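You operate a simulated robot arm through the tools that you are given. There is no shell and no other tool.

The job below is to be done with a simulated two-armed robot. You get a single attempt, and the scene is never put back.

TASK
Zero the counter and run the clamped motor five turns in reverse, then switch off and unplug it.
Fine: reverse rocker off again, orange plug back on its rest. Where these are worked on the way, their far stop is far enough and under half their travel is too little: reverse rocker.

Only the result counts: the job must be done as asked and must still hold three seconds after the hand-in. Knocking over, shifting, dropping, spilling or breaking anything else fails it.

THE ROBOT
Two 7-joint arms with fingered hands on one trunk that stands fixed in place. Base frame: the origin is at the foot of the trunk, x ahead of it, y to its left, z up. Readings come in mm, degrees, newtons and seconds.
The left shoulder is at [27, 215, 1147], the right one opposite. With the tool pointing down near the work surface each hand reaches from about 100 to 680 mm from the base axis, measured 20 degrees to its own side. Payload 3.6 kg a hand.
The tool frame of a hand sits at the grasp point between the pads (the TCP): z along the fingers, y along the line on which they close. The tips reach 22 mm beyond it. The gripper opens to 132 mm; its body begins 60 mm behind the TCP. The gripper is a hand of 4 fingers: y runs from the thumb to the fingers, the wrist lies at [0, 0, -203] in the tool frame.
Orientation is that of the tool frame in the base frame, as a unit quaternion [x, y, z, w]. With the fingers straight down and closing along the base's y, the tool's x points along the base's -x, its y along +y and its z along -z.

THE INTERFACE
- The arms move only by the tool move_arm. It takes "left_deltas", "right_deltas" or both (then of equal length, played together; a hand with none holds still); each is a list of rows, each an object of numbers (a shift or turn left out is 0): "rx", "ry", "rz": the turn, a rotation vector about the tool's x, y, z in units of 8 degrees (1.0 is 8 degrees); "x", "y", "z": the shift along the tool's x, y, z in units of 25 mm (1.0 is 25 mm). In form: [{"rx": .., "ry": .., "rz": .., "x": .., "y": .., "z": ..}, ...]. A call has 1 to 20 rows; each row shifts and turns the commanded pose from where the row before left it, along the tool's axes as they then stand. A call with a number of a shift or a turn outside -1 to 1 is refused whole. Rows are played at 5 a second. More than 50 mm and 8.6 degrees between two rows, and nothing of the call is played. A pose out of reach is approached as far as the arm can. The call stops where the force on the tool passes 40 N (or 10 N more than at its start, if that is more) or the arm is blocked; 0.2 s more then pass. In this call time passes only in rows, and 0.2 s behind the last. It gives the time, the measured TCP pose, the force on the tool (base axes), the opening and the grip force at its end, in the units of the frame above (readings bear some noise), with the torque about the TCP (base axes, N m) and any sound that the robot's microphone picked up, and new pictures: "views" is both (left out), scene, wrist or none (wrist: the cameras of the hands that moved).
- Cameras (640 x 400 px; columns grow to the right, rows downward): "scene" is now at [151, 52.2, 1095.5]; the picture's right is [0.59, -0.81, -0.00], its down [0.01, 0.01, -1.00] and it looks along [0.81, 0.59, 0.01] (base axes); focal length 214 px, centre (320, 200). "left" rides on the left gripper at [-53, -53, -84] in its tool frame; the picture's right is [0.71, -0.71, 0.00], its down [0.53, 0.53, -0.67] and it looks along [0.47, 0.47, 0.74] (tool axes); focal length 247 px, centre (320, 200). "right" rides on the right gripper at [53, -53, -84] in its tool frame; the picture's right is [0.71, 0.71, 0.00], its down [-0.53, 0.53, -0.67] and it looks along [-0.47, 0.47, 0.74] (tool axes); focal length 247 px, centre (320, 200). There is no depth. A picture from a camera that has moved, and an enlarged one, comes with that camera's place and axes in the base frame and with its lens.
- raise_lower(by): moves the trunk up (or, below 0, down) by that many mm; the arms and the scene camera ride with it, the base frame stays. It gives what a move gives, with no picture.
- curl_fingers(finger1, finger2, finger3, thumb_bend, hand): sets how far each is bent, from 0 (flat) to 100 (curled in); at 30 the hand is open as for a grip, at 70 the pads meet at the TCP. One left out holds its place. A second passes; each finger stops where it meets its share of the squeeze, and holds until it gets a number again. It is the only way to open and close the hand. It gives what a move gives, with no picture; readings hold the bend of each and the force on the fingers (four entries, about 0 where the hand has none), thumb and palm.
- pan_tilt(pan, tilt): turns the head with the scene camera to pan (to the left, within 60 degrees either way) and tilt (down, from -29 to 69), counted from straight ahead of the robot (the tilt from the chest, where the trunk bows). It gives what a move gives, and a new picture of the scene camera.
- zoom(camera, box): a new picture of the part [left, top, right, bottom] of that camera's present view, enlarged. It takes no simulated time.
- close_job(): hands the job in; it is judged then, once.

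Places have to be worked out from the pictures, the camera data and where the tool is seen. Open the grippers and draw the arms clear of the work before you hand the job in, unless the task says otherwise.

The tools are called after "Request:" as name(argument=value, ...) on one line, values as JSON. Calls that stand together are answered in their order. move_arm: Moves the arms, as the interface text tells. Its arguments: {"type":"object","properties":{"left_deltas":{"type":"array"},"right_deltas":{"type":"array"},"views":{"type":"string","enum":["both","scene","wrist","none"]}},"required":[]} The other tools are called the same way: raise_lower (by) moves the trunk up or down; curl_fingers (finger1, finger2, finger3, thumb_bend, hand) moves the fingers one by one; pan_tilt (pan, tilt) turns the head that bears the scene camera; zoom (camera, box) takes an enlarged picture of a part of a camera's view; close_job () hands the job in.

At the start:

```text
clock: 0.0
left_position: [348.4, 475.3, 1117.0]
left_orientation: [-0.001, 1.0, -0.001, 0.001]
left_ft_force: [0.3, -0.4, -0.7]
left_wrist_torque: [-0.01, -0.02, 0.0]
left_grip_width: 131.7
left_grasp_force: 0.0
left_shape: jaw
left_bend: [30.0, 30.0, 30.0, 30.0]
left_finger forces: [0.1, 0.0, 0.0, 0.0, 0.1, 0.0]
right_position: [418.8, 17.6, 1160.2]
right_orientation: [0.0, 1.0, 0.0, -0.001]
right_ft_force: [0.2, -0.4, 0.5]
right_wrist_torque: [-0.01, 0.02, -0.03]
right_grip_width: 132.0
right_grasp_force: 0.0
right_shape: jaw
right_bend: [30.0, 30.0, 30.0, 30.0]
right_finger forces: [0.0, 0.0, 0.0, 0.1, 0.1, 0.1]
trunk travel left (down, up): [-425.0, 251.0]
head pan, tilt (commanded): [36.0, -0.8]
```

scene: 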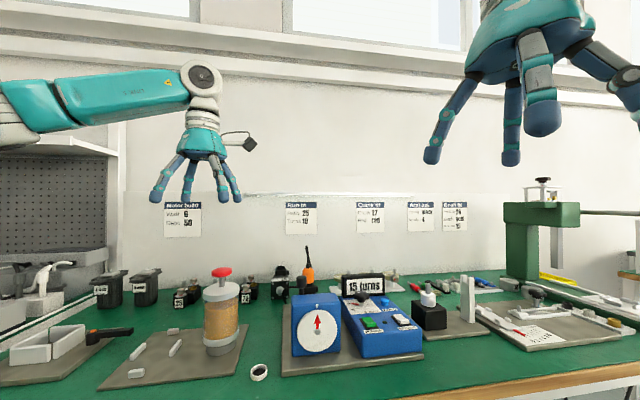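
right: 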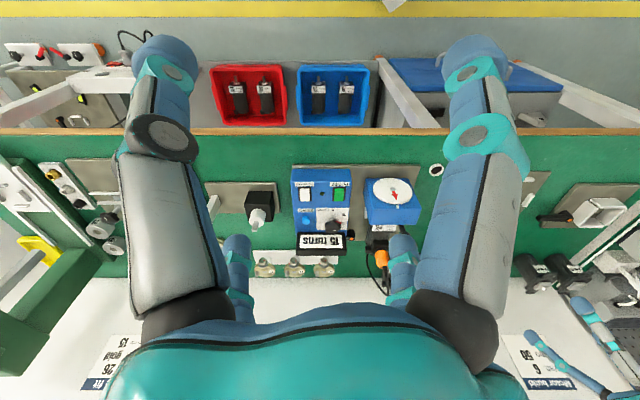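
left: 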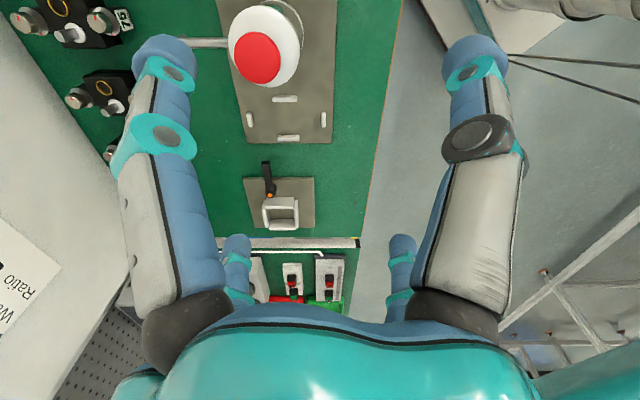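

I start by looking closer at the motor box, the counter and the panel in the scene view.

Request:
zoom(camera="scene", box=[260, 230, 460, 380])

Request:
zoom(camera="right", box=[200, 140, 460, 310])

Request:
zoom(camera="scene", box=[150, 190, 480, 320])

```text
2.67 times, centred on (360, 305) of scene
camera zoom: at [151.0, 52.2, 1095.5], right [0.59, -0.81, 0.0], down [0.01, 0.01, -1.0], along [0.81, 0.59, 0.01], focal length 572 px, centre (213, -80)
```

zoom: 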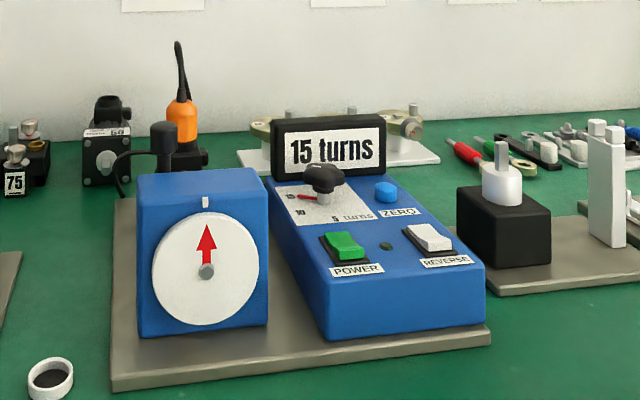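

```text
2.35 times, centred on (330, 225) of right
camera zoom: at [365.5, -35.7, 1244.6], right [-0.71, 0.71, 0.0], down [0.53, 0.53, 0.67], along [0.47, 0.47, -0.74], focal length 581 px, centre (296, 141)
```

zoom: 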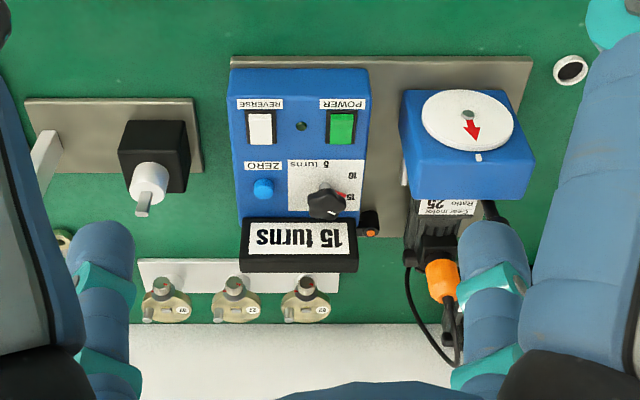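

```text
1.94 times, centred on (315, 255) of scene
camera zoom: at [151.0, 52.2, 1095.5], right [0.59, -0.81, 0.0], down [0.01, 0.01, -1.0], along [0.81, 0.59, 0.01], focal length 416 px, centre (330, 93)
```

zoom: 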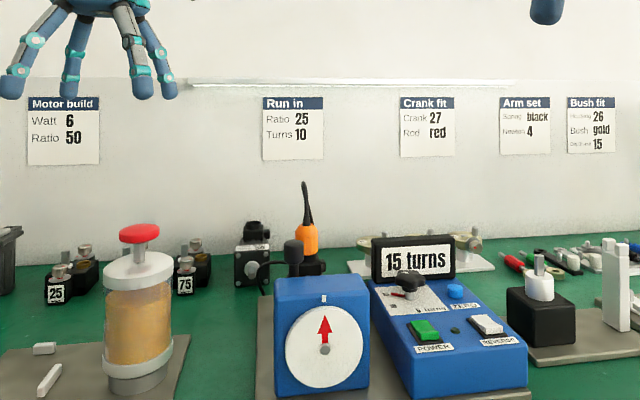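

Zooming further into the plug, motor and control panel to see which state each is in.

Request:
zoom(camera="right", box=[340, 200, 420, 300])

Request:
zoom(camera="right", box=[285, 160, 385, 260])

Request:
zoom(camera="scene", box=[265, 240, 345, 310])

Request:
zoom(camera="scene", box=[335, 265, 435, 365])

```text
4.00 times, centred on (380, 250) of right
camera zoom: at [365.5, -35.7, 1244.6], right [-0.71, 0.71, 0.0], down [0.53, 0.53, 0.67], along [0.47, 0.47, -0.74], focal length 988 px, centre (80, 0)
```

zoom: 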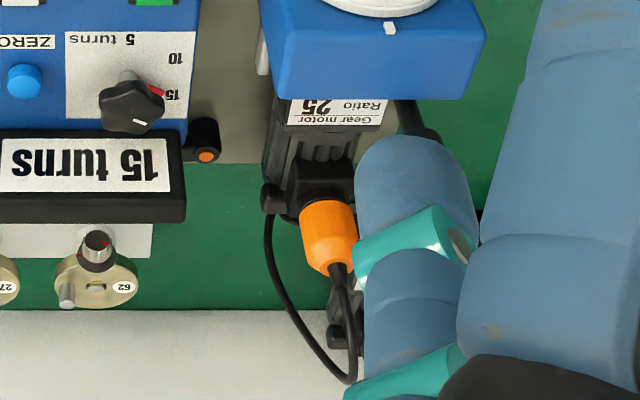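

```text
4.00 times, centred on (335, 210) of right
camera zoom: at [365.5, -35.7, 1244.6], right [-0.71, 0.71, 0.0], down [0.53, 0.53, 0.67], along [0.47, 0.47, -0.74], focal length 988 px, centre (260, 160)
```

zoom: 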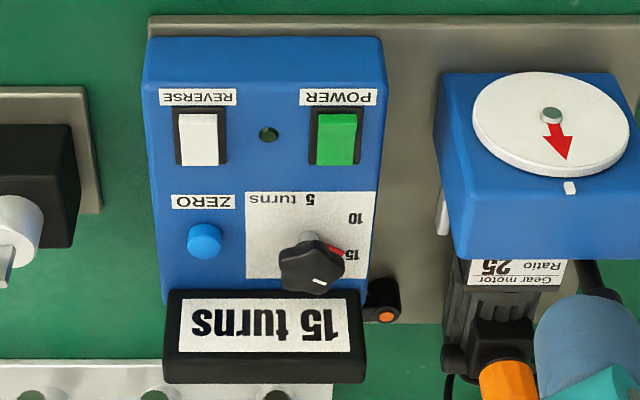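

```text
5.71 times, centred on (305, 275) of scene
camera zoom: at [151.0, 52.2, 1095.5], right [0.59, -0.81, 0.0], down [0.01, 0.01, -1.0], along [0.81, 0.59, 0.01], focal length 1226 px, centre (406, -229)
```

zoom: 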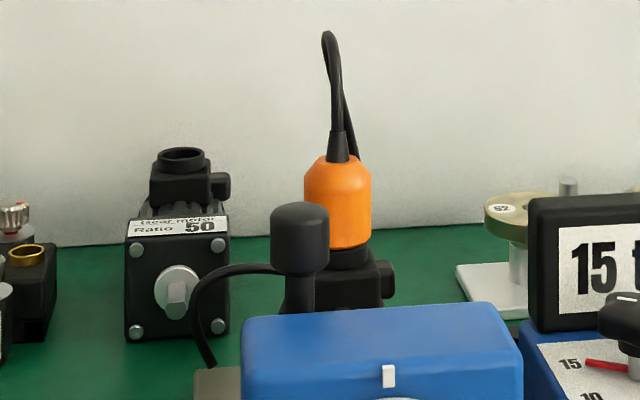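

```text
4.00 times, centred on (385, 315) of scene
camera zoom: at [151.0, 52.2, 1095.5], right [0.59, -0.81, 0.0], down [0.01, 0.01, -1.0], along [0.81, 0.59, 0.01], focal length 858 px, centre (60, -260)
```

zoom: 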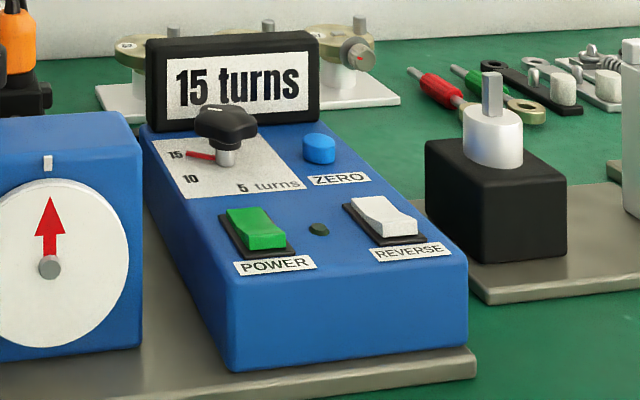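

Triangulating gives ZERO about [689,241,843], POWER [580,238,842], REVERSE [631,186,844], knob [644,285,866] and the orange plug, seated on the clamped motor, near [618,434,892]. I move the right hand left a bit so its camera sees the motor, the plug and the possible rest.

Request:
move_arm(right_deltas=[{"y": 1}, {"y": 1}, {"y": 1}, {"y": 1}, {"y": 1}], views="wrist")

```text
clock: 1.4
left_position: [348.2, 475.0, 1118.5]
left_orientation: [0.0, 1.0, 0.001, 0.0]
left_ft_force: [0.0, -0.4, 1.0]
left_wrist_torque: [-0.01, 0.03, 0.01]
left_grip_width: 131.8
left_grasp_force: 0.0
left_shape: jaw
left_bend: [30.0, 30.0, 30.0, 30.0]
left_finger forces: [0.1, 0.0, 0.0, 0.0, 0.0, 0.0]
right_position: [482.1, 74.9, 1146.8]
right_orientation: [0.084, 0.995, 0.026, -0.04]
right_ft_force: [0.2, -0.4, 0.5]
right_wrist_torque: [0.0, -0.02, 0.02]
right_grip_width: 132.0
right_grasp_force: 0.0
right_shape: jaw
right_bend: [30.0, 30.0, 30.0, 30.0]
right_finger forces: [0.1, 0.0, 0.1, 0.0, 0.0, 0.0]
trunk travel left (down, up): [-425.0, 251.0]
head pan, tilt (commanded): [36.0, -0.8]
stopped in row 5 (right hand): the arm was blocked; the commanded pose is now the measured one
camera right: at [427.6, 25.4, 1233.1], right [-0.57, 0.81, 0.09], down [0.66, 0.39, 0.64], along [0.49, 0.43, -0.76], focal length 247 px, centre (320, 200)
```

right: 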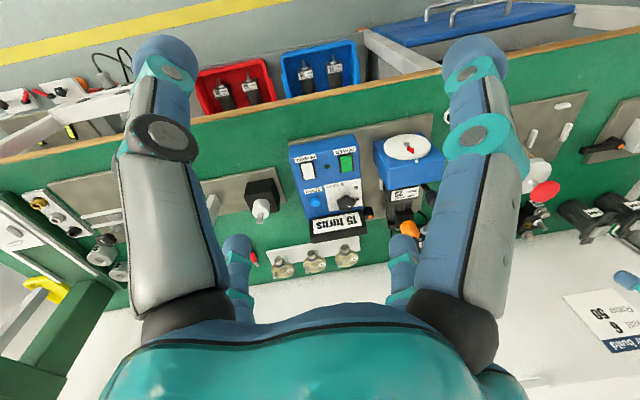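

The right arm got blocked there, so I back it off a little. I then raise the trunk so that the scene camera looks down on the bench.

Request:
move_arm(right_deltas=[{"y": -1}, {"y": -1}, {"y": -1}, {"x": 1, "y": -1}, {"x": 1}], views="none")

Request:
raise_lower(by=245)

Request:
pan_tilt(pan=32, tilt=38)

```text
clock: 2.6
left_position: [349.5, 474.9, 1117.2]
left_orientation: [0.0, 1.0, 0.0, 0.0]
left_ft_force: [0.0, 0.8, -0.2]
left_wrist_torque: [-0.03, 0.0, -0.05]
left_grip_width: 132.0
left_grasp_force: 0.0
left_shape: jaw
left_bend: [30.0, 30.0, 30.0, 30.0]
left_finger forces: [0.0, 0.0, 0.0, 0.0, 0.1, 0.0]
right_position: [413.9, -13.3, 1147.8]
right_orientation: [0.08, 0.996, 0.023, -0.039]
right_ft_force: [-0.4, -0.6, -0.1]
right_wrist_torque: [0.02, -0.01, 0.01]
right_grip_width: 132.2
right_grasp_force: 0.0
right_shape: jaw
right_bend: [30.0, 30.0, 30.0, 30.0]
right_finger forces: [0.0, 0.0, 0.0, 0.1, 0.0, 0.0]
trunk travel left (down, up): [-425.0, 251.0]
head pan, tilt (commanded): [36.0, -0.8]
```

```text
clock: 5.1
left_position: [350.0, 475.3, 1362.1]
left_orientation: [0.0, 1.0, 0.0, 0.0]
left_ft_force: [0.2, 0.9, 1.0]
left_wrist_torque: [0.04, -0.02, -0.03]
left_grip_width: 131.9
left_grasp_force: 0.1
left_shape: jaw
left_bend: [30.0, 30.0, 30.0, 30.0]
left_finger forces: [0.0, 0.0, 0.0, 0.0, 0.0, 0.0]
right_position: [415.4, -12.7, 1392.7]
right_orientation: [0.08, 0.996, 0.025, -0.039]
right_ft_force: [0.2, -0.4, 0.0]
right_wrist_torque: [0.0, 0.03, 0.02]
right_grip_width: 132.0
right_grasp_force: 0.2
right_shape: jaw
right_bend: [30.0, 30.0, 30.0, 30.0]
right_finger forces: [0.0, 0.1, 0.0, 0.0, 0.1, 0.0]
trunk travel left (down, up): [-670.0, 6.0]
head pan, tilt (commanded): [36.0, -0.8]
```

```text
clock: 6.2
left_position: [349.9, 475.0, 1363.6]
left_orientation: [0.0, 1.0, 0.0, 0.0]
left_ft_force: [0.7, -0.1, -0.7]
left_wrist_torque: [0.02, 0.0, 0.0]
left_grip_width: 131.9
left_grasp_force: 0.1
left_shape: jaw
left_bend: [30.0, 30.0, 30.0, 30.0]
left_finger forces: [0.0, 0.1, 0.0, 0.1, 0.0, 0.0]
right_position: [415.2, -12.1, 1392.2]
right_orientation: [0.079, 0.996, 0.024, -0.039]
right_ft_force: [-0.3, 0.1, -0.4]
right_wrist_torque: [0.01, 0.01, -0.01]
right_grip_width: 131.7
right_grasp_force: 0.1
right_shape: jaw
right_bend: [30.0, 30.0, 30.0, 30.0]
right_finger forces: [0.0, 0.1, 0.0, 0.0, 0.1, 0.0]
trunk travel left (down, up): [-670.0, 6.0]
head pan, tilt (commanded): [32.0, 38.0]
camera scene: at [150.8, 45.4, 1280.8], right [0.53, -0.85, 0.0], down [-0.52, -0.33, -0.79], along [0.67, 0.42, -0.62], focal length 214 px, centre (320, 200)
```

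scene: 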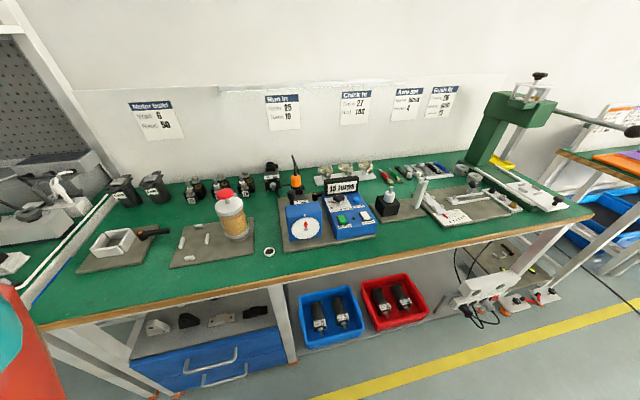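

Now the whole bench is seen from above; I enlarge the motor, plug and panel.

Request:
zoom(camera="scene", box=[270, 145, 390, 255])

Request:
zoom(camera="scene", box=[275, 150, 335, 210])

Request:
zoom(camera="scene", box=[320, 170, 385, 245])

```text
3.64 times, centred on (330, 200) of scene
camera zoom: at [150.8, 45.4, 1280.8], right [0.53, -0.85, 0.0], down [-0.52, -0.33, -0.79], along [0.67, 0.42, -0.62], focal length 780 px, centre (284, 200)
```

zoom: 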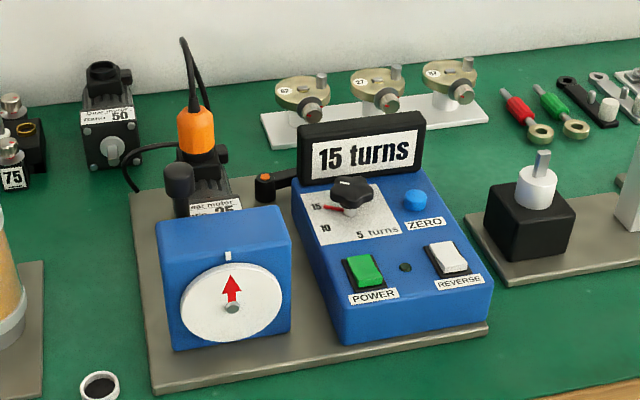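

```text
6.67 times, centred on (305, 180) of scene
camera zoom: at [150.8, 45.4, 1280.8], right [0.53, -0.85, 0.0], down [-0.52, -0.33, -0.79], along [0.67, 0.42, -0.62], focal length 1430 px, centre (420, 333)
```

zoom: 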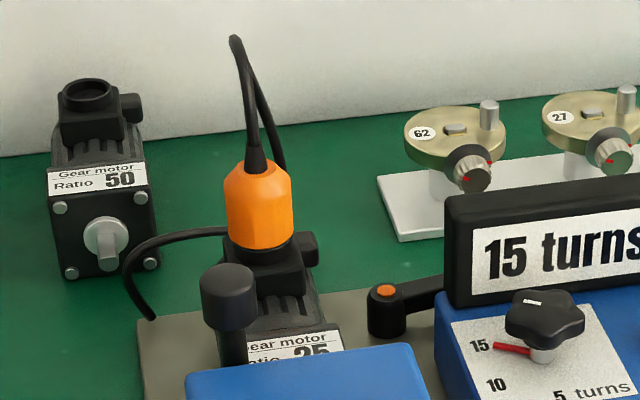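

```text
5.33 times, centred on (352, 208) of scene
camera zoom: at [150.8, 45.4, 1280.8], right [0.53, -0.85, 0.0], down [-0.52, -0.33, -0.79], along [0.67, 0.42, -0.62], focal length 1144 px, centre (147, 160)
```

zoom: 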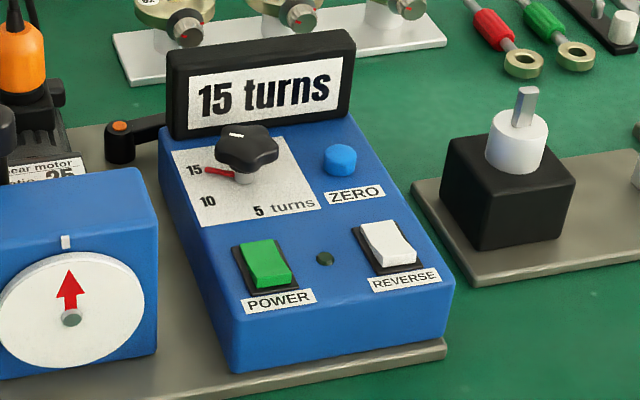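

The arm next to the display with an orange top could be the plug's rest, and the black post could be a clamp. I zoom in harder on each of them.

Request:
zoom(camera="scene", box=[303, 180, 331, 206])

Request:
zoom(camera="scene", box=[284, 165, 318, 205])

Request:
zoom(camera="scene", box=[325, 180, 365, 220])

Request:
zoom(camera="scene", box=[260, 85, 310, 135])

```text
15.38 times, centred on (317, 193) of scene
camera zoom: at [150.8, 45.4, 1280.8], right [0.53, -0.85, 0.0], down [-0.52, -0.33, -0.79], along [0.67, 0.42, -0.62], focal length 3300 px, centre (366, 308)
```

zoom: 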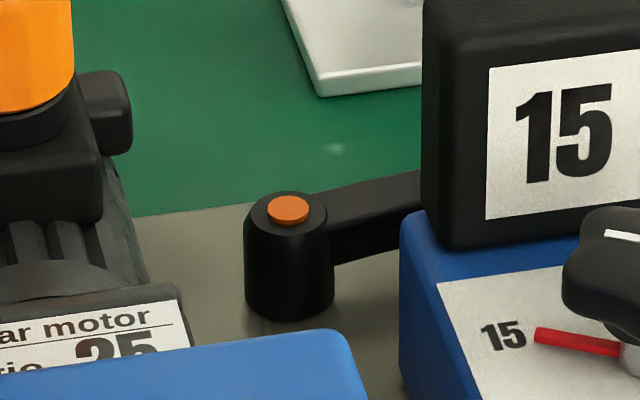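

```text
10.00 times, centred on (301, 185) of scene
camera zoom: at [150.8, 45.4, 1280.8], right [0.53, -0.85, 0.0], down [-0.52, -0.33, -0.79], along [0.67, 0.42, -0.62], focal length 2145 px, centre (510, 350)
```

zoom: 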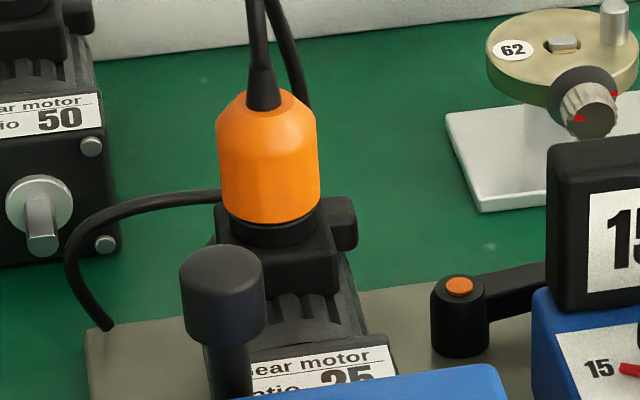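

```text
10.00 times, centred on (345, 200) of scene
camera zoom: at [150.8, 45.4, 1280.8], right [0.53, -0.85, 0.0], down [-0.52, -0.33, -0.79], along [0.67, 0.42, -0.62], focal length 2145 px, centre (70, 200)
```

zoom: 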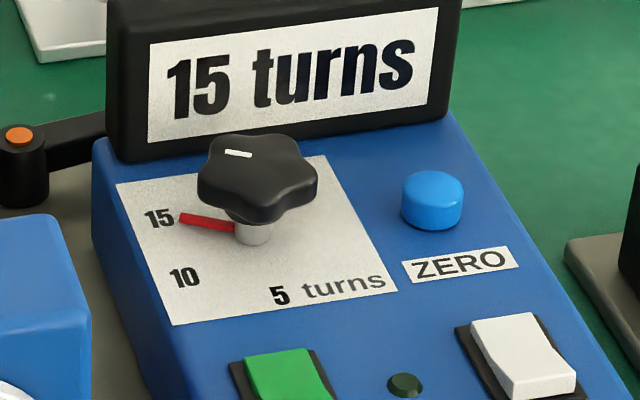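

```text
8.00 times, centred on (285, 110) of scene
camera zoom: at [150.8, 45.4, 1280.8], right [0.53, -0.85, 0.0], down [-0.52, -0.33, -0.79], along [0.67, 0.42, -0.62], focal length 1716 px, centre (600, 920)
```

zoom: 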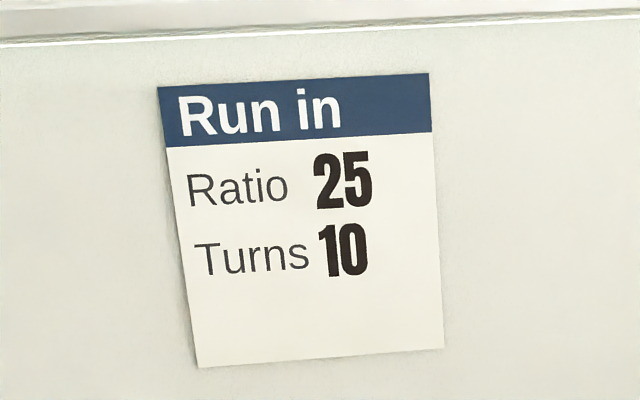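

The orange-dotted peg looks like a stub on an arm fixed to the panel. Next I inspect the rockers' tilt and the knob markings as finely as the camera lets me.

Request:
zoom(camera="scene", box=[332, 208, 376, 234])

Request:
zoom(camera="right", box=[260, 130, 420, 260])

Request:
zoom(camera="scene", box=[326, 182, 366, 210])

```text
14.55 times, centred on (354, 221) of scene
camera zoom: at [150.8, 45.4, 1280.8], right [0.53, -0.85, 0.0], down [-0.52, -0.33, -0.79], along [0.67, 0.42, -0.62], focal length 3120 px, centre (-174, -106)
```

zoom: 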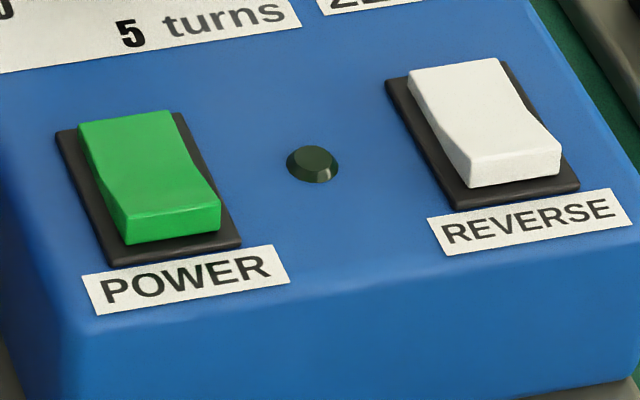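

```text
3.08 times, centred on (340, 195) of right
camera zoom: at [360.2, -61.4, 1478.1], right [-0.58, 0.81, 0.09], down [0.65, 0.4, 0.64], along [0.49, 0.43, -0.76], focal length 760 px, centre (258, 215)
```

zoom: 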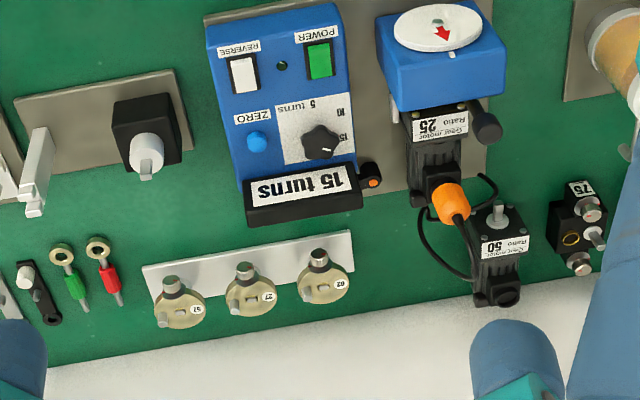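

```text
14.29 times, centred on (346, 196) of scene
camera zoom: at [150.8, 45.4, 1280.8], right [0.53, -0.85, 0.0], down [-0.52, -0.33, -0.79], along [0.67, 0.42, -0.62], focal length 3064 px, centre (-51, 257)
```

zoom: 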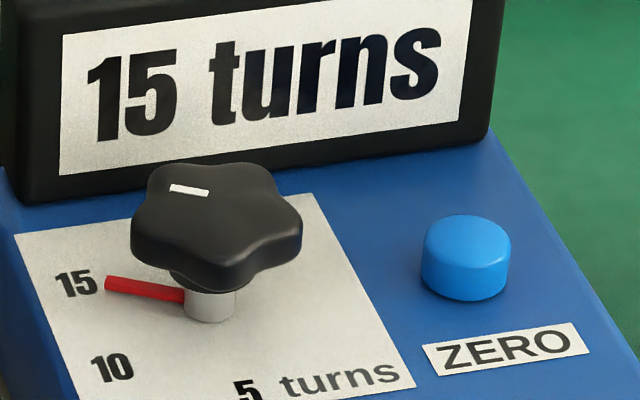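

I look at the rockers from the opposite side through the right wrist camera to judge which end stands up.

Request:
zoom(camera="right", box=[312, 132, 352, 158])

Request:
zoom(camera="right", box=[375, 150, 425, 200])

Request:
zoom(camera="right", box=[335, 165, 385, 195])

Request:
zoom(camera="left", box=[0, 0, 640, 400])

```text
15.38 times, centred on (332, 145) of right
camera zoom: at [360.2, -61.4, 1478.1], right [-0.58, 0.81, 0.09], down [0.65, 0.4, 0.64], along [0.49, 0.43, -0.76], focal length 3800 px, centre (135, 1046)
```

zoom: 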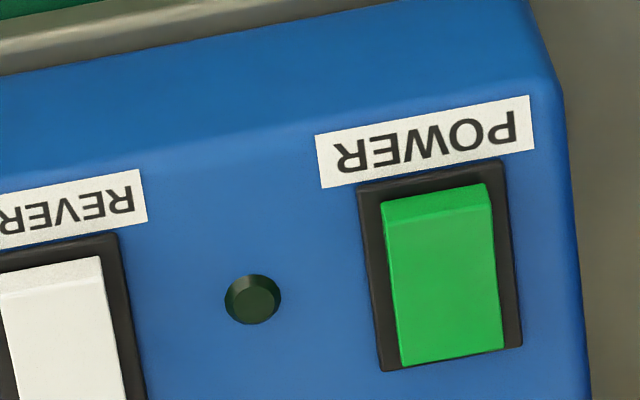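

```text
8.00 times, centred on (400, 175) of right
camera zoom: at [360.2, -61.4, 1478.1], right [-0.58, 0.81, 0.09], down [0.65, 0.4, 0.64], along [0.49, 0.43, -0.76], focal length 1976 px, centre (-320, 400)
```

zoom: 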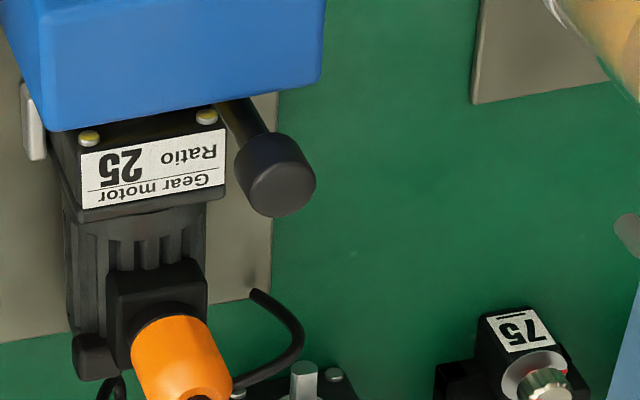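

```text
12.80 times, centred on (360, 180) of right
camera zoom: at [360.2, -61.4, 1478.1], right [-0.58, 0.81, 0.09], down [0.65, 0.4, 0.64], along [0.49, 0.43, -0.76], focal length 3161 px, centre (-192, 456)
```

zoom: 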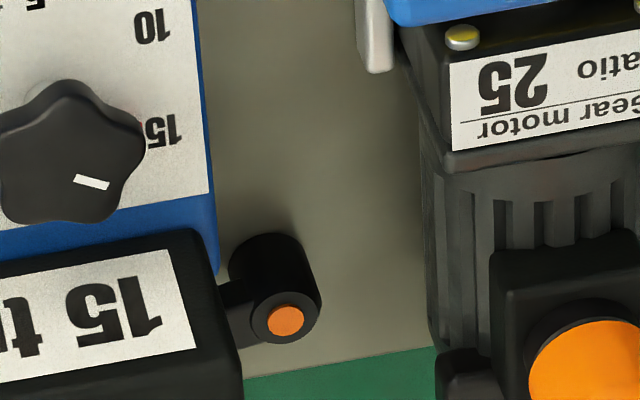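

```text
1.00 times, centred on (320, 200) of left (not enlarged: the box is as wide or as high as the picture)
camera zoom: at [403.3, 421.3, 1446.7], right [-0.71, -0.71, 0.0], down [-0.53, 0.53, 0.67], along [-0.47, 0.47, -0.74], focal length 247 px, centre (320, 200)
```

zoom: 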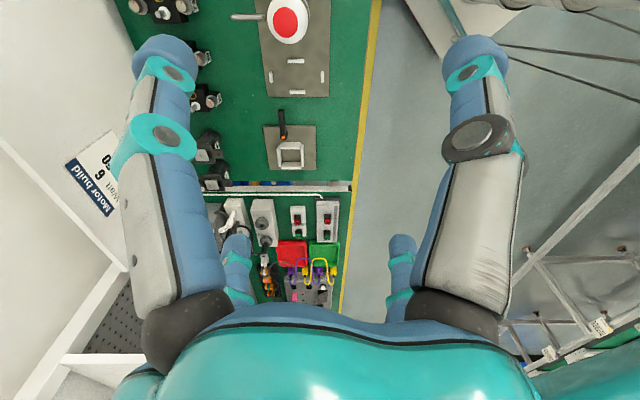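

The black post is the motor's clamp lever, so the orange-topped peg should be the plug's rest. I look at the left hand now, to learn how its fingers lie before using a fingertip for pressing.

Request:
pan_tilt(pan=58, tilt=0)

Request:
curl_fingers(hand="left", finger1=100, finger2=30, finger3=100, thumb_bend=30)

Request:
zoom(camera="scene", box=[200, 80, 440, 260])

Request:
zoom(camera="left", box=[0, 0, 640, 400])

```text
clock: 7.2
left_position: [348.7, 474.8, 1362.4]
left_orientation: [0.0, 1.0, 0.0, 0.0]
left_ft_force: [0.3, 0.0, -0.9]
left_wrist_torque: [-0.05, -0.04, 0.0]
left_grip_width: 132.0
left_grasp_force: 0.0
left_shape: jaw
left_bend: [30.0, 30.0, 30.0, 30.0]
left_finger forces: [0.1, 0.0, 0.1, 0.0, 0.0, 0.1]
right_position: [415.2, -11.7, 1392.1]
right_orientation: [0.08, 0.996, 0.023, -0.039]
right_ft_force: [0.4, 0.3, -0.3]
right_wrist_torque: [0.03, -0.01, 0.01]
right_grip_width: 132.0
right_grasp_force: 0.1
right_shape: jaw
right_bend: [30.0, 30.0, 30.0, 30.0]
right_finger forces: [0.0, 0.0, 0.0, 0.1, 0.0, 0.1]
trunk travel left (down, up): [-670.0, 6.0]
head pan, tilt (commanded): [58.0, 0.0]
camera scene: at [125.4, 75.9, 1341.4], right [0.85, -0.53, 0.0], down [0.0, 0.0, -1.0], along [0.53, 0.85, 0.0], focal length 214 px, centre (320, 200)
```

scene: 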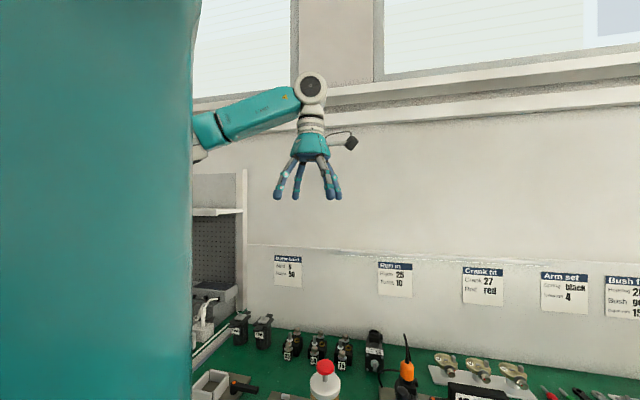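

```text
clock: 8.2
left_position: [350.6, 474.5, 1363.3]
left_orientation: [0.0, 1.0, 0.0, 0.001]
left_ft_force: [0.2, -0.2, 0.8]
left_wrist_torque: [-0.02, 0.01, -0.04]
left_grip_width: 58.2
left_grasp_force: 0.0
left_shape: fingers
left_bend: [79.0, 30.0, 79.0, 30.0]
left_finger forces: [0.0, 0.0, 0.0, 0.0, 0.0, 0.0]
right_position: [414.3, -12.4, 1392.0]
right_orientation: [0.08, 0.996, 0.024, -0.04]
right_ft_force: [-0.3, 0.7, -0.2]
right_wrist_torque: [0.0, 0.05, 0.01]
right_grip_width: 131.9
right_grasp_force: 0.0
right_shape: jaw
right_bend: [30.0, 30.0, 30.0, 30.0]
right_finger forces: [0.0, 0.0, 0.0, 0.0, 0.1, 0.0]
trunk travel left (down, up): [-670.0, 6.0]
head pan, tilt (commanded): [58.0, 0.0]
```

```text
2.22 times, centred on (320, 170) of scene
camera zoom: at [125.3, 75.9, 1341.5], right [0.85, -0.53, 0.0], down [0.0, 0.0, -1.0], along [0.53, 0.85, 0.0], focal length 477 px, centre (320, 267)
```

zoom: 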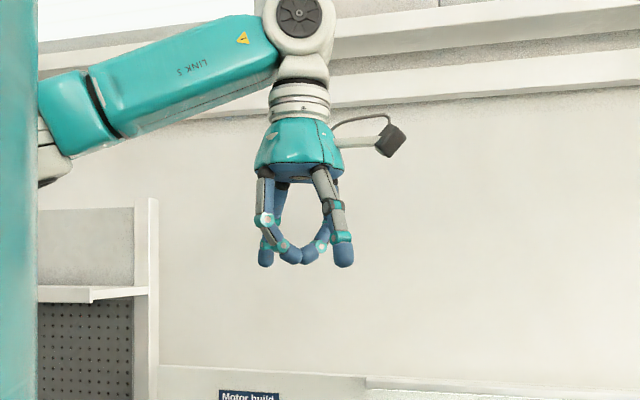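

```text
1.00 times, centred on (320, 200) of left (not enlarged: the box is as wide or as high as the picture)
camera zoom: at [403.3, 421.3, 1446.7], right [-0.71, -0.71, 0.0], down [-0.53, 0.53, 0.67], along [-0.47, 0.47, -0.74], focal length 247 px, centre (320, 200)
```

zoom: 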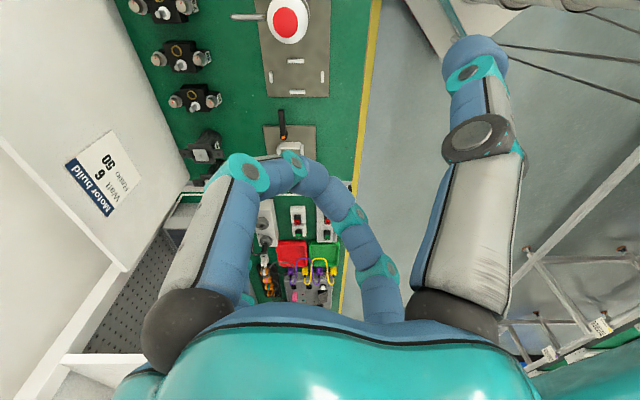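

The hand is a ring of four digits (fingers 1 and 3 oppose along tool x, finger 2 and the thumb along y). I preshape it for the knob, lower the trunk so the shoulder is level with the working wrist height, and aim the head at the panel.

Request:
curl_fingers(hand="left", finger1=50, finger2=50, finger3=50, thumb_bend=50)

Request:
raise_lower(by=-310)

Request:
pan_tilt(pan=30, tilt=20)

```text
clock: 9.2
left_position: [348.5, 474.1, 1362.4]
left_orientation: [0.0, 1.0, 0.0, 0.0]
left_ft_force: [-0.1, -0.2, -0.9]
left_wrist_torque: [0.0, 0.0, -0.05]
left_grip_width: 40.9
left_grasp_force: 0.1
left_shape: fingers
left_bend: [50.0, 50.0, 50.0, 50.0]
left_finger forces: [0.0, 0.0, 0.0, 0.0, 0.0, 0.1]
right_position: [415.0, -12.1, 1391.9]
right_orientation: [0.081, 0.996, 0.025, -0.039]
right_ft_force: [-0.4, -0.3, -1.5]
right_wrist_torque: [-0.04, -0.01, 0.06]
right_grip_width: 132.0
right_grasp_force: 0.0
right_shape: jaw
right_bend: [30.0, 30.0, 30.0, 30.0]
right_finger forces: [0.1, 0.1, 0.0, 0.0, 0.0, 0.1]
trunk travel left (down, up): [-670.0, 6.0]
head pan, tilt (commanded): [58.0, 0.0]
```

```text
clock: 12.3
left_position: [349.4, 476.0, 1054.1]
left_orientation: [-0.001, 1.0, 0.0, 0.0]
left_ft_force: [0.1, 0.1, -0.3]
left_wrist_torque: [-0.02, -0.01, 0.01]
left_grip_width: 40.9
left_grasp_force: 0.1
left_shape: fingers
left_bend: [50.0, 50.0, 50.0, 50.0]
left_finger forces: [0.1, 0.1, 0.0, 0.0, 0.1, 0.0]
right_position: [414.5, -12.9, 1083.6]
right_orientation: [0.079, 0.996, 0.024, -0.04]
right_ft_force: [-0.4, -0.1, 0.0]
right_wrist_torque: [0.0, 0.01, -0.01]
right_grip_width: 131.8
right_grasp_force: 0.0
right_shape: jaw
right_bend: [30.0, 30.0, 30.0, 30.0]
right_finger forces: [0.0, 0.0, 0.1, 0.0, 0.0, 0.1]
trunk travel left (down, up): [-360.0, 316.0]
head pan, tilt (commanded): [58.0, 0.0]
```

```text
clock: 13.2
left_position: [349.6, 474.9, 1053.3]
left_orientation: [0.0, 1.0, 0.001, 0.0]
left_ft_force: [0.5, 0.3, 0.9]
left_wrist_torque: [-0.04, -0.01, -0.01]
left_grip_width: 40.6
left_grasp_force: 0.1
left_shape: fingers
left_bend: [50.0, 50.0, 50.0, 50.0]
left_finger forces: [0.0, 0.1, 0.0, 0.0, 0.0, 0.0]
right_position: [413.7, -11.4, 1081.3]
right_orientation: [0.081, 0.996, 0.024, -0.039]
right_ft_force: [0.0, 0.5, 0.0]
right_wrist_torque: [-0.01, 0.0, 0.0]
right_grip_width: 131.6
right_grasp_force: 0.1
right_shape: jaw
right_bend: [30.0, 30.0, 30.0, 30.0]
right_finger forces: [0.0, 0.0, 0.1, 0.1, 0.0, 0.1]
trunk travel left (down, up): [-360.0, 316.0]
head pan, tilt (commanded): [30.0, 20.0]
camera scene: at [159.9, 46.2, 995.1], right [0.5, -0.87, 0.0], down [-0.3, -0.17, -0.94], along [0.81, 0.47, -0.34], focal length 214 px, centre (320, 200)
```

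scene: 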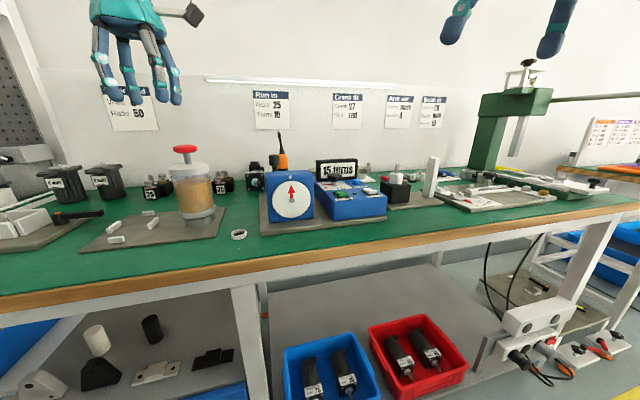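

Hand opening at bend 50 is 41 mm. I move the left hand over the knob at a safe height with the tool pointing down.

Request:
move_arm(left_deltas=[{"x": -0.98, "y": -0.633}, {"x": -0.98, "y": -0.633}, {"x": -0.98, "y": -0.633}, {"x": -0.98, "y": -0.633}, {"x": -0.98, "y": -0.633}, {"x": -0.98, "y": -0.633}, {"x": -0.98, "y": -0.633}, {"x": -0.98, "y": -0.633}, {"x": -0.98, "y": -0.633}, {"x": -0.98, "y": -0.633}, {"x": -0.98, "y": -0.633}, {"x": -0.98, "y": -0.633}], views="both")

```text
clock: 15.8
left_position: [636.3, 285.6, 1053.3]
left_orientation: [0.002, 1.0, 0.001, 0.0]
left_ft_force: [0.0, 0.2, 0.1]
left_wrist_torque: [-0.02, -0.03, -0.02]
left_grip_width: 40.7
left_grasp_force: 0.1
left_shape: fingers
left_bend: [50.0, 50.0, 50.0, 50.0]
left_finger forces: [0.1, 0.1, 0.0, 0.0, 0.1, 0.1]
left hand out of reach, approached as far as the arm can: row 12
right_position: [414.2, -13.2, 1081.4]
right_orientation: [0.08, 0.996, 0.024, -0.039]
right_ft_force: [0.3, 0.4, 1.1]
right_wrist_torque: [0.0, 0.0, 0.02]
right_grip_width: 131.8
right_grasp_force: 0.0
right_shape: jaw
right_bend: [30.0, 30.0, 30.0, 30.0]
right_finger forces: [0.0, 0.0, 0.0, 0.0, 0.1, 0.0]
trunk travel left (down, up): [-360.0, 316.0]
head pan, tilt (commanded): [30.0, 20.0]
camera scene: at [160.1, 45.9, 995.1], right [0.5, -0.87, 0.0], down [-0.3, -0.17, -0.94], along [0.81, 0.47, -0.34], focal length 214 px, centre (320, 200)
camera left: at [689.8, 231.9, 1137.2], right [-0.71, -0.71, 0.0], down [-0.53, 0.53, 0.67], along [-0.47, 0.48, -0.74], focal length 247 px, centre (320, 200)
```

scene: 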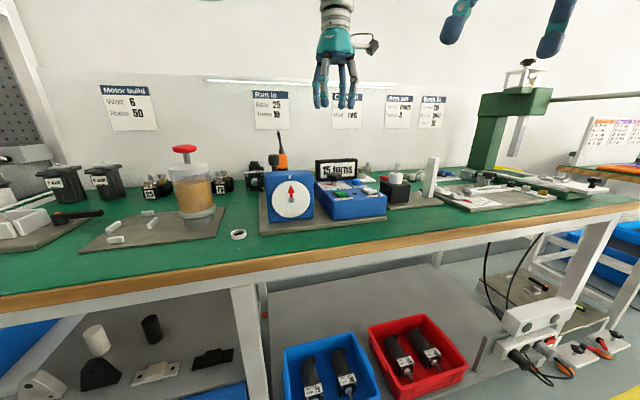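
left: 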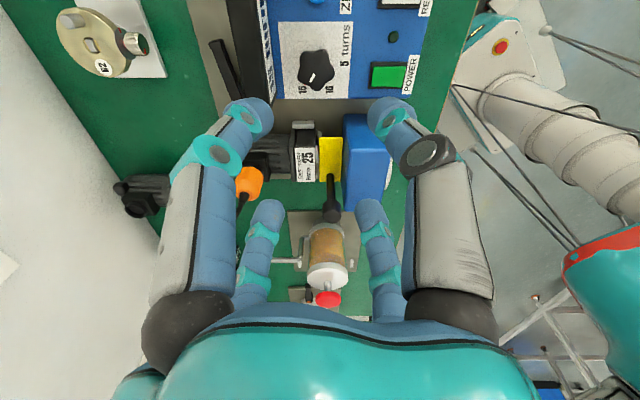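

The arm reaches about 637 mm from shoulder to wrist. This left-wrist view also shows the rest arm behind the display and the clamp lever, so I enlarge it.

Request:
zoom(camera="left", box=[180, 0, 440, 160])

Request:
zoom(camera="left", box=[120, 110, 360, 260])

Request:
zoom(camera="left", box=[190, 20, 290, 110])

```text
2.46 times, centred on (310, 80) of left
camera zoom: at [689.8, 231.9, 1137.2], right [-0.71, -0.71, 0.0], down [-0.53, 0.53, 0.67], along [-0.47, 0.48, -0.74], focal length 608 px, centre (345, 495)
```

zoom: 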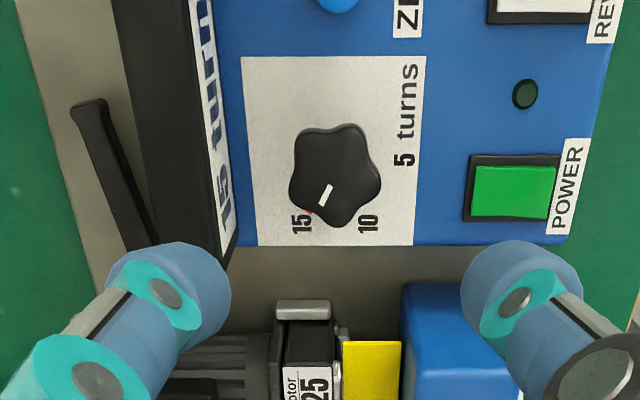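

```text
2.67 times, centred on (240, 185) of left
camera zoom: at [689.8, 231.9, 1137.2], right [-0.71, -0.71, 0.0], down [-0.53, 0.53, 0.67], along [-0.47, 0.48, -0.74], focal length 659 px, centre (533, 240)
```

zoom: 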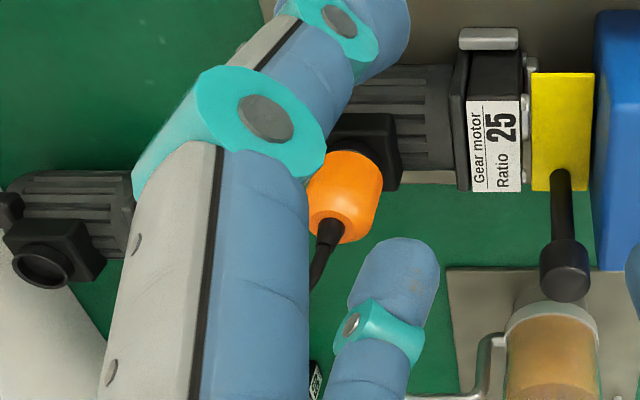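

```text
4.44 times, centred on (240, 65) of left
camera zoom: at [689.8, 231.9, 1137.2], right [-0.71, -0.71, 0.0], down [-0.53, 0.53, 0.67], along [-0.47, 0.48, -0.74], focal length 1098 px, centre (676, 800)
```

zoom: 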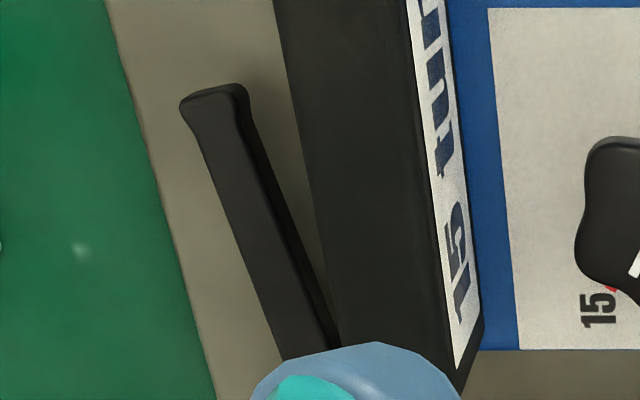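

The orange-topped hub is actually a free clamping lever, so the plug's rest must be somewhere else. I yaw the hand so its camera looks straight at the motor and plug area.

Request:
move_arm(left_deltas=[{"rz": 0.95, "x": 0.3}, {"rz": 0.95}, {"rz": 0.95}, {"rz": 0.95}], views="wrist")

Request:
zoom(camera="left", box=[220, 80, 420, 220])

```text
clock: 16.8
left_position: [630.1, 286.4, 1053.1]
left_orientation: [0.263, 0.965, 0.0, -0.001]
left_ft_force: [-0.7, 0.4, 0.0]
left_wrist_torque: [0.0, -0.01, -0.02]
left_grip_width: 40.5
left_grasp_force: 0.1
left_shape: fingers
left_bend: [50.0, 50.0, 50.0, 50.0]
left_finger forces: [0.0, 0.1, 0.0, 0.0, 0.0, 0.0]
right_position: [414.6, -12.7, 1082.9]
right_orientation: [0.08, 0.996, 0.024, -0.039]
right_ft_force: [-0.2, -0.2, 0.2]
right_wrist_torque: [-0.03, -0.01, -0.04]
right_grip_width: 131.9
right_grasp_force: 0.2
right_shape: jaw
right_bend: [30.0, 30.0, 30.0, 30.0]
right_finger forces: [0.0, 0.0, 0.0, 0.0, 0.1, 0.0]
trunk travel left (down, up): [-360.0, 316.0]
head pan, tilt (commanded): [30.0, 20.0]
camera left: at [648.2, 213.1, 1136.3], right [-0.97, -0.25, 0.0], down [-0.19, 0.72, 0.67], along [-0.17, 0.65, -0.74], focal length 247 px, centre (320, 200)
```

left: 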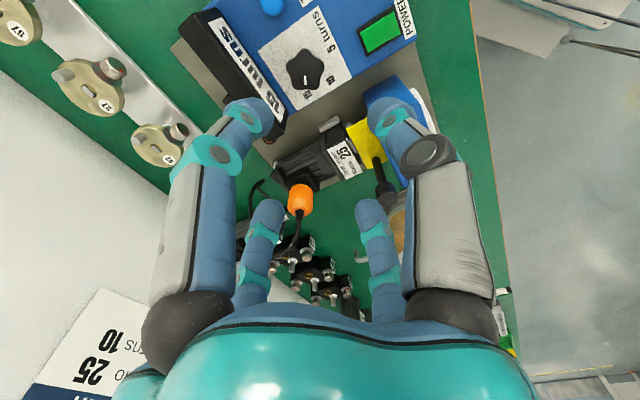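

```text
2.86 times, centred on (320, 150) of left
camera zoom: at [648.2, 213.1, 1136.3], right [-0.97, -0.25, 0.0], down [-0.19, 0.72, 0.67], along [-0.17, 0.65, -0.74], focal length 706 px, centre (320, 343)
```

zoom: 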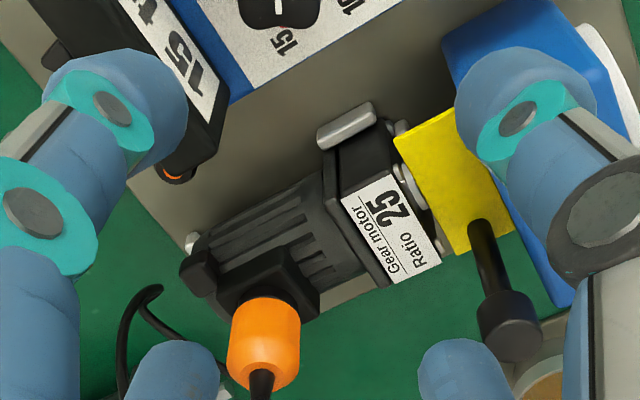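

No holder is visible yet near the motor's right side. I shift the hand toward -y so the camera centre looks at the plate area left of the motor where the cable ends.

Request:
move_arm(left_deltas=[{"x": -0.35, "y": -0.8}, {"x": -0.35, "y": -0.8}, {"x": -0.35, "y": -0.8}, {"x": -0.35, "y": -0.8}], views="wrist")

Request:
zoom(camera="left", box=[220, 80, 420, 220])

Request:
zoom(camera="right", box=[200, 120, 460, 280])

```text
clock: 17.8
left_position: [619.3, 199.2, 1054.0]
left_orientation: [0.262, 0.965, 0.001, 0.0]
left_ft_force: [0.4, 0.5, -0.1]
left_wrist_torque: [0.01, 0.01, -0.01]
left_grip_width: 40.5
left_grasp_force: 0.1
left_shape: fingers
left_bend: [50.0, 50.0, 50.0, 50.0]
left_finger forces: [0.1, 0.0, 0.0, 0.0, 0.0, 0.0]
right_position: [413.9, -13.6, 1082.3]
right_orientation: [0.08, 0.996, 0.025, -0.039]
right_ft_force: [-0.1, 0.9, 0.2]
right_wrist_torque: [0.02, 0.0, -0.01]
right_grip_width: 132.1
right_grasp_force: 0.1
right_shape: jaw
right_bend: [30.0, 30.0, 30.0, 30.0]
right_finger forces: [0.0, 0.0, 0.0, 0.1, 0.0, 0.0]
trunk travel left (down, up): [-360.0, 316.0]
head pan, tilt (commanded): [30.0, 20.0]
camera left: at [638.3, 125.6, 1136.6], right [-0.97, -0.25, 0.0], down [-0.19, 0.72, 0.67], along [-0.17, 0.65, -0.74], focal length 247 px, centre (320, 200)
```

left: 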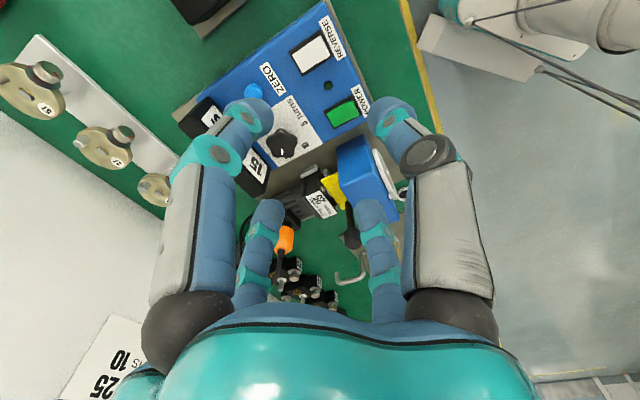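

```text
2.86 times, centred on (320, 150) of left
camera zoom: at [638.3, 125.6, 1136.6], right [-0.97, -0.25, 0.0], down [-0.19, 0.72, 0.67], along [-0.17, 0.65, -0.74], focal length 706 px, centre (320, 343)
```

zoom: 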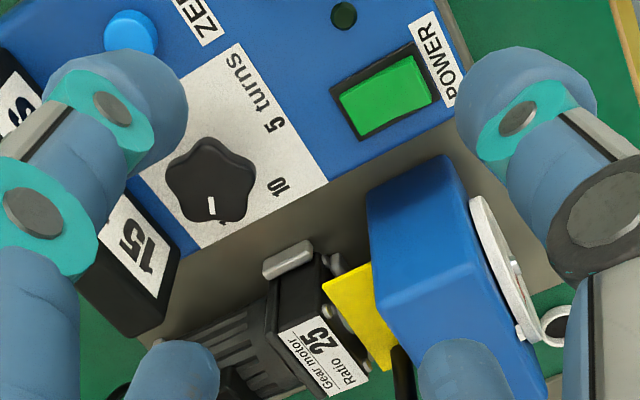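

```text
2.46 times, centred on (330, 200) of right
camera zoom: at [360.2, -61.9, 1168.0], right [-0.58, 0.81, 0.09], down [0.65, 0.4, 0.64], along [0.49, 0.43, -0.76], focal length 608 px, centre (295, 200)
```

zoom: 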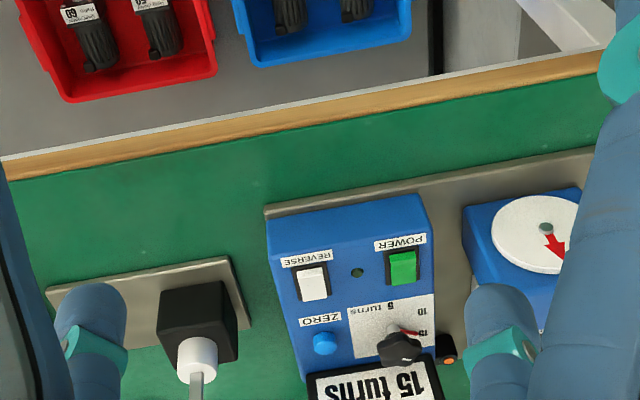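

Still no rest seen. I bring the left hand back over the left part of the bench and yaw it so its camera looks forward (+x) at the motor's left and rear side.

Request:
move_arm(left_deltas=[{"x": 0.96, "y": 0.3}, {"x": 0.96, "y": 0.3}, {"x": 0.96, "y": 0.3}, {"x": 0.96, "y": 0.3}, {"x": 0.96, "y": 0.3}, {"x": 0.96, "y": 0.3}, {"x": 0.96, "y": 0.3}, {"x": 0.96, "y": 0.3}, {"x": 0.96, "y": 0.3}, {"x": 0.96, "y": 0.3}, {"x": 0.96, "y": 0.3}, {"x": 0.96, "y": 0.3}, {"x": 0.96, "y": 0.3}], views="none")

Request:
move_arm(left_deltas=[{"rz": 1}, {"rz": 1}, {"rz": 1}, {"rz": 1}, {"rz": 1}, {"rz": 1}, {"rz": 1}, {"rz": 1}, {"rz": 1}, {"rz": 1}, {"rz": 1}], views="both")

```text
clock: 20.6
left_position: [398.4, 442.3, 1053.7]
left_orientation: [0.263, 0.965, 0.0, 0.0]
left_ft_force: [-0.6, 0.4, -0.3]
left_wrist_torque: [0.03, 0.03, -0.01]
left_grip_width: 40.2
left_grasp_force: 0.1
left_shape: fingers
left_bend: [50.0, 50.0, 50.0, 50.0]
left_finger forces: [0.0, 0.0, 0.0, 0.1, 0.1, 0.0]
right_position: [413.0, -11.2, 1082.2]
right_orientation: [0.08, 0.996, 0.024, -0.038]
right_ft_force: [-0.2, 0.5, -0.3]
right_wrist_torque: [0.02, -0.01, 0.03]
right_grip_width: 132.3
right_grasp_force: 0.1
right_shape: jaw
right_bend: [30.0, 30.0, 30.0, 30.0]
right_finger forces: [0.0, 0.1, 0.0, 0.1, 0.0, 0.0]
trunk travel left (down, up): [-360.0, 316.0]
head pan, tilt (commanded): [30.0, 20.0]
```

```text
clock: 23.0
left_position: [396.9, 437.7, 1053.2]
left_orientation: [0.859, 0.512, 0.001, 0.001]
left_ft_force: [-0.5, 0.0, -0.1]
left_wrist_torque: [0.03, 0.0, 0.0]
left_grip_width: 40.6
left_grasp_force: 0.0
left_shape: fingers
left_bend: [50.0, 50.0, 50.0, 50.0]
left_finger forces: [0.0, 0.1, 0.0, 0.1, 0.0, 0.0]
left hand out of reach, approached as far as the arm can: row 11
right_position: [414.2, -12.1, 1083.1]
right_orientation: [0.079, 0.996, 0.023, -0.039]
right_ft_force: [0.1, 0.3, 0.2]
right_wrist_torque: [0.0, 0.02, 0.01]
right_grip_width: 132.0
right_grasp_force: 0.0
right_shape: jaw
right_bend: [30.0, 30.0, 30.0, 30.0]
right_finger forces: [0.0, 0.0, 0.0, 0.1, 0.0, 0.0]
trunk travel left (down, up): [-360.0, 316.0]
head pan, tilt (commanded): [30.0, 20.0]
camera scene: at [160.0, 46.0, 995.1], right [0.5, -0.87, 0.0], down [-0.3, -0.17, -0.94], along [0.81, 0.47, -0.34], focal length 214 px, centre (320, 200)
camera left: at [326.0, 416.5, 1136.7], right [-0.29, 0.96, 0.0], down [0.71, 0.21, 0.67], along [0.64, 0.19, -0.74], focal length 247 px, centre (320, 200)
```

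scene: 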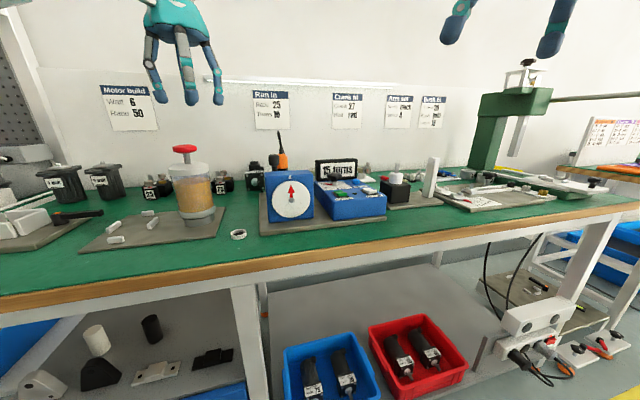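
left: 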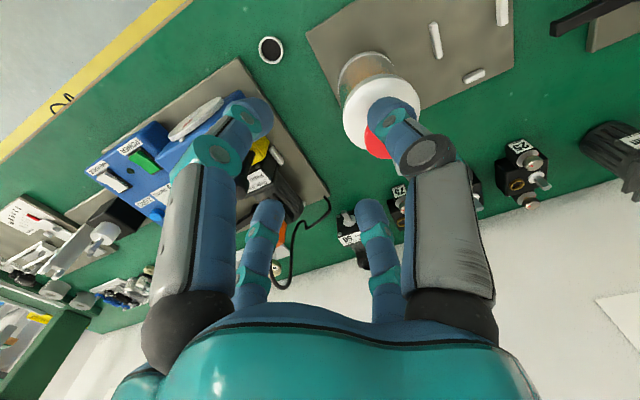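

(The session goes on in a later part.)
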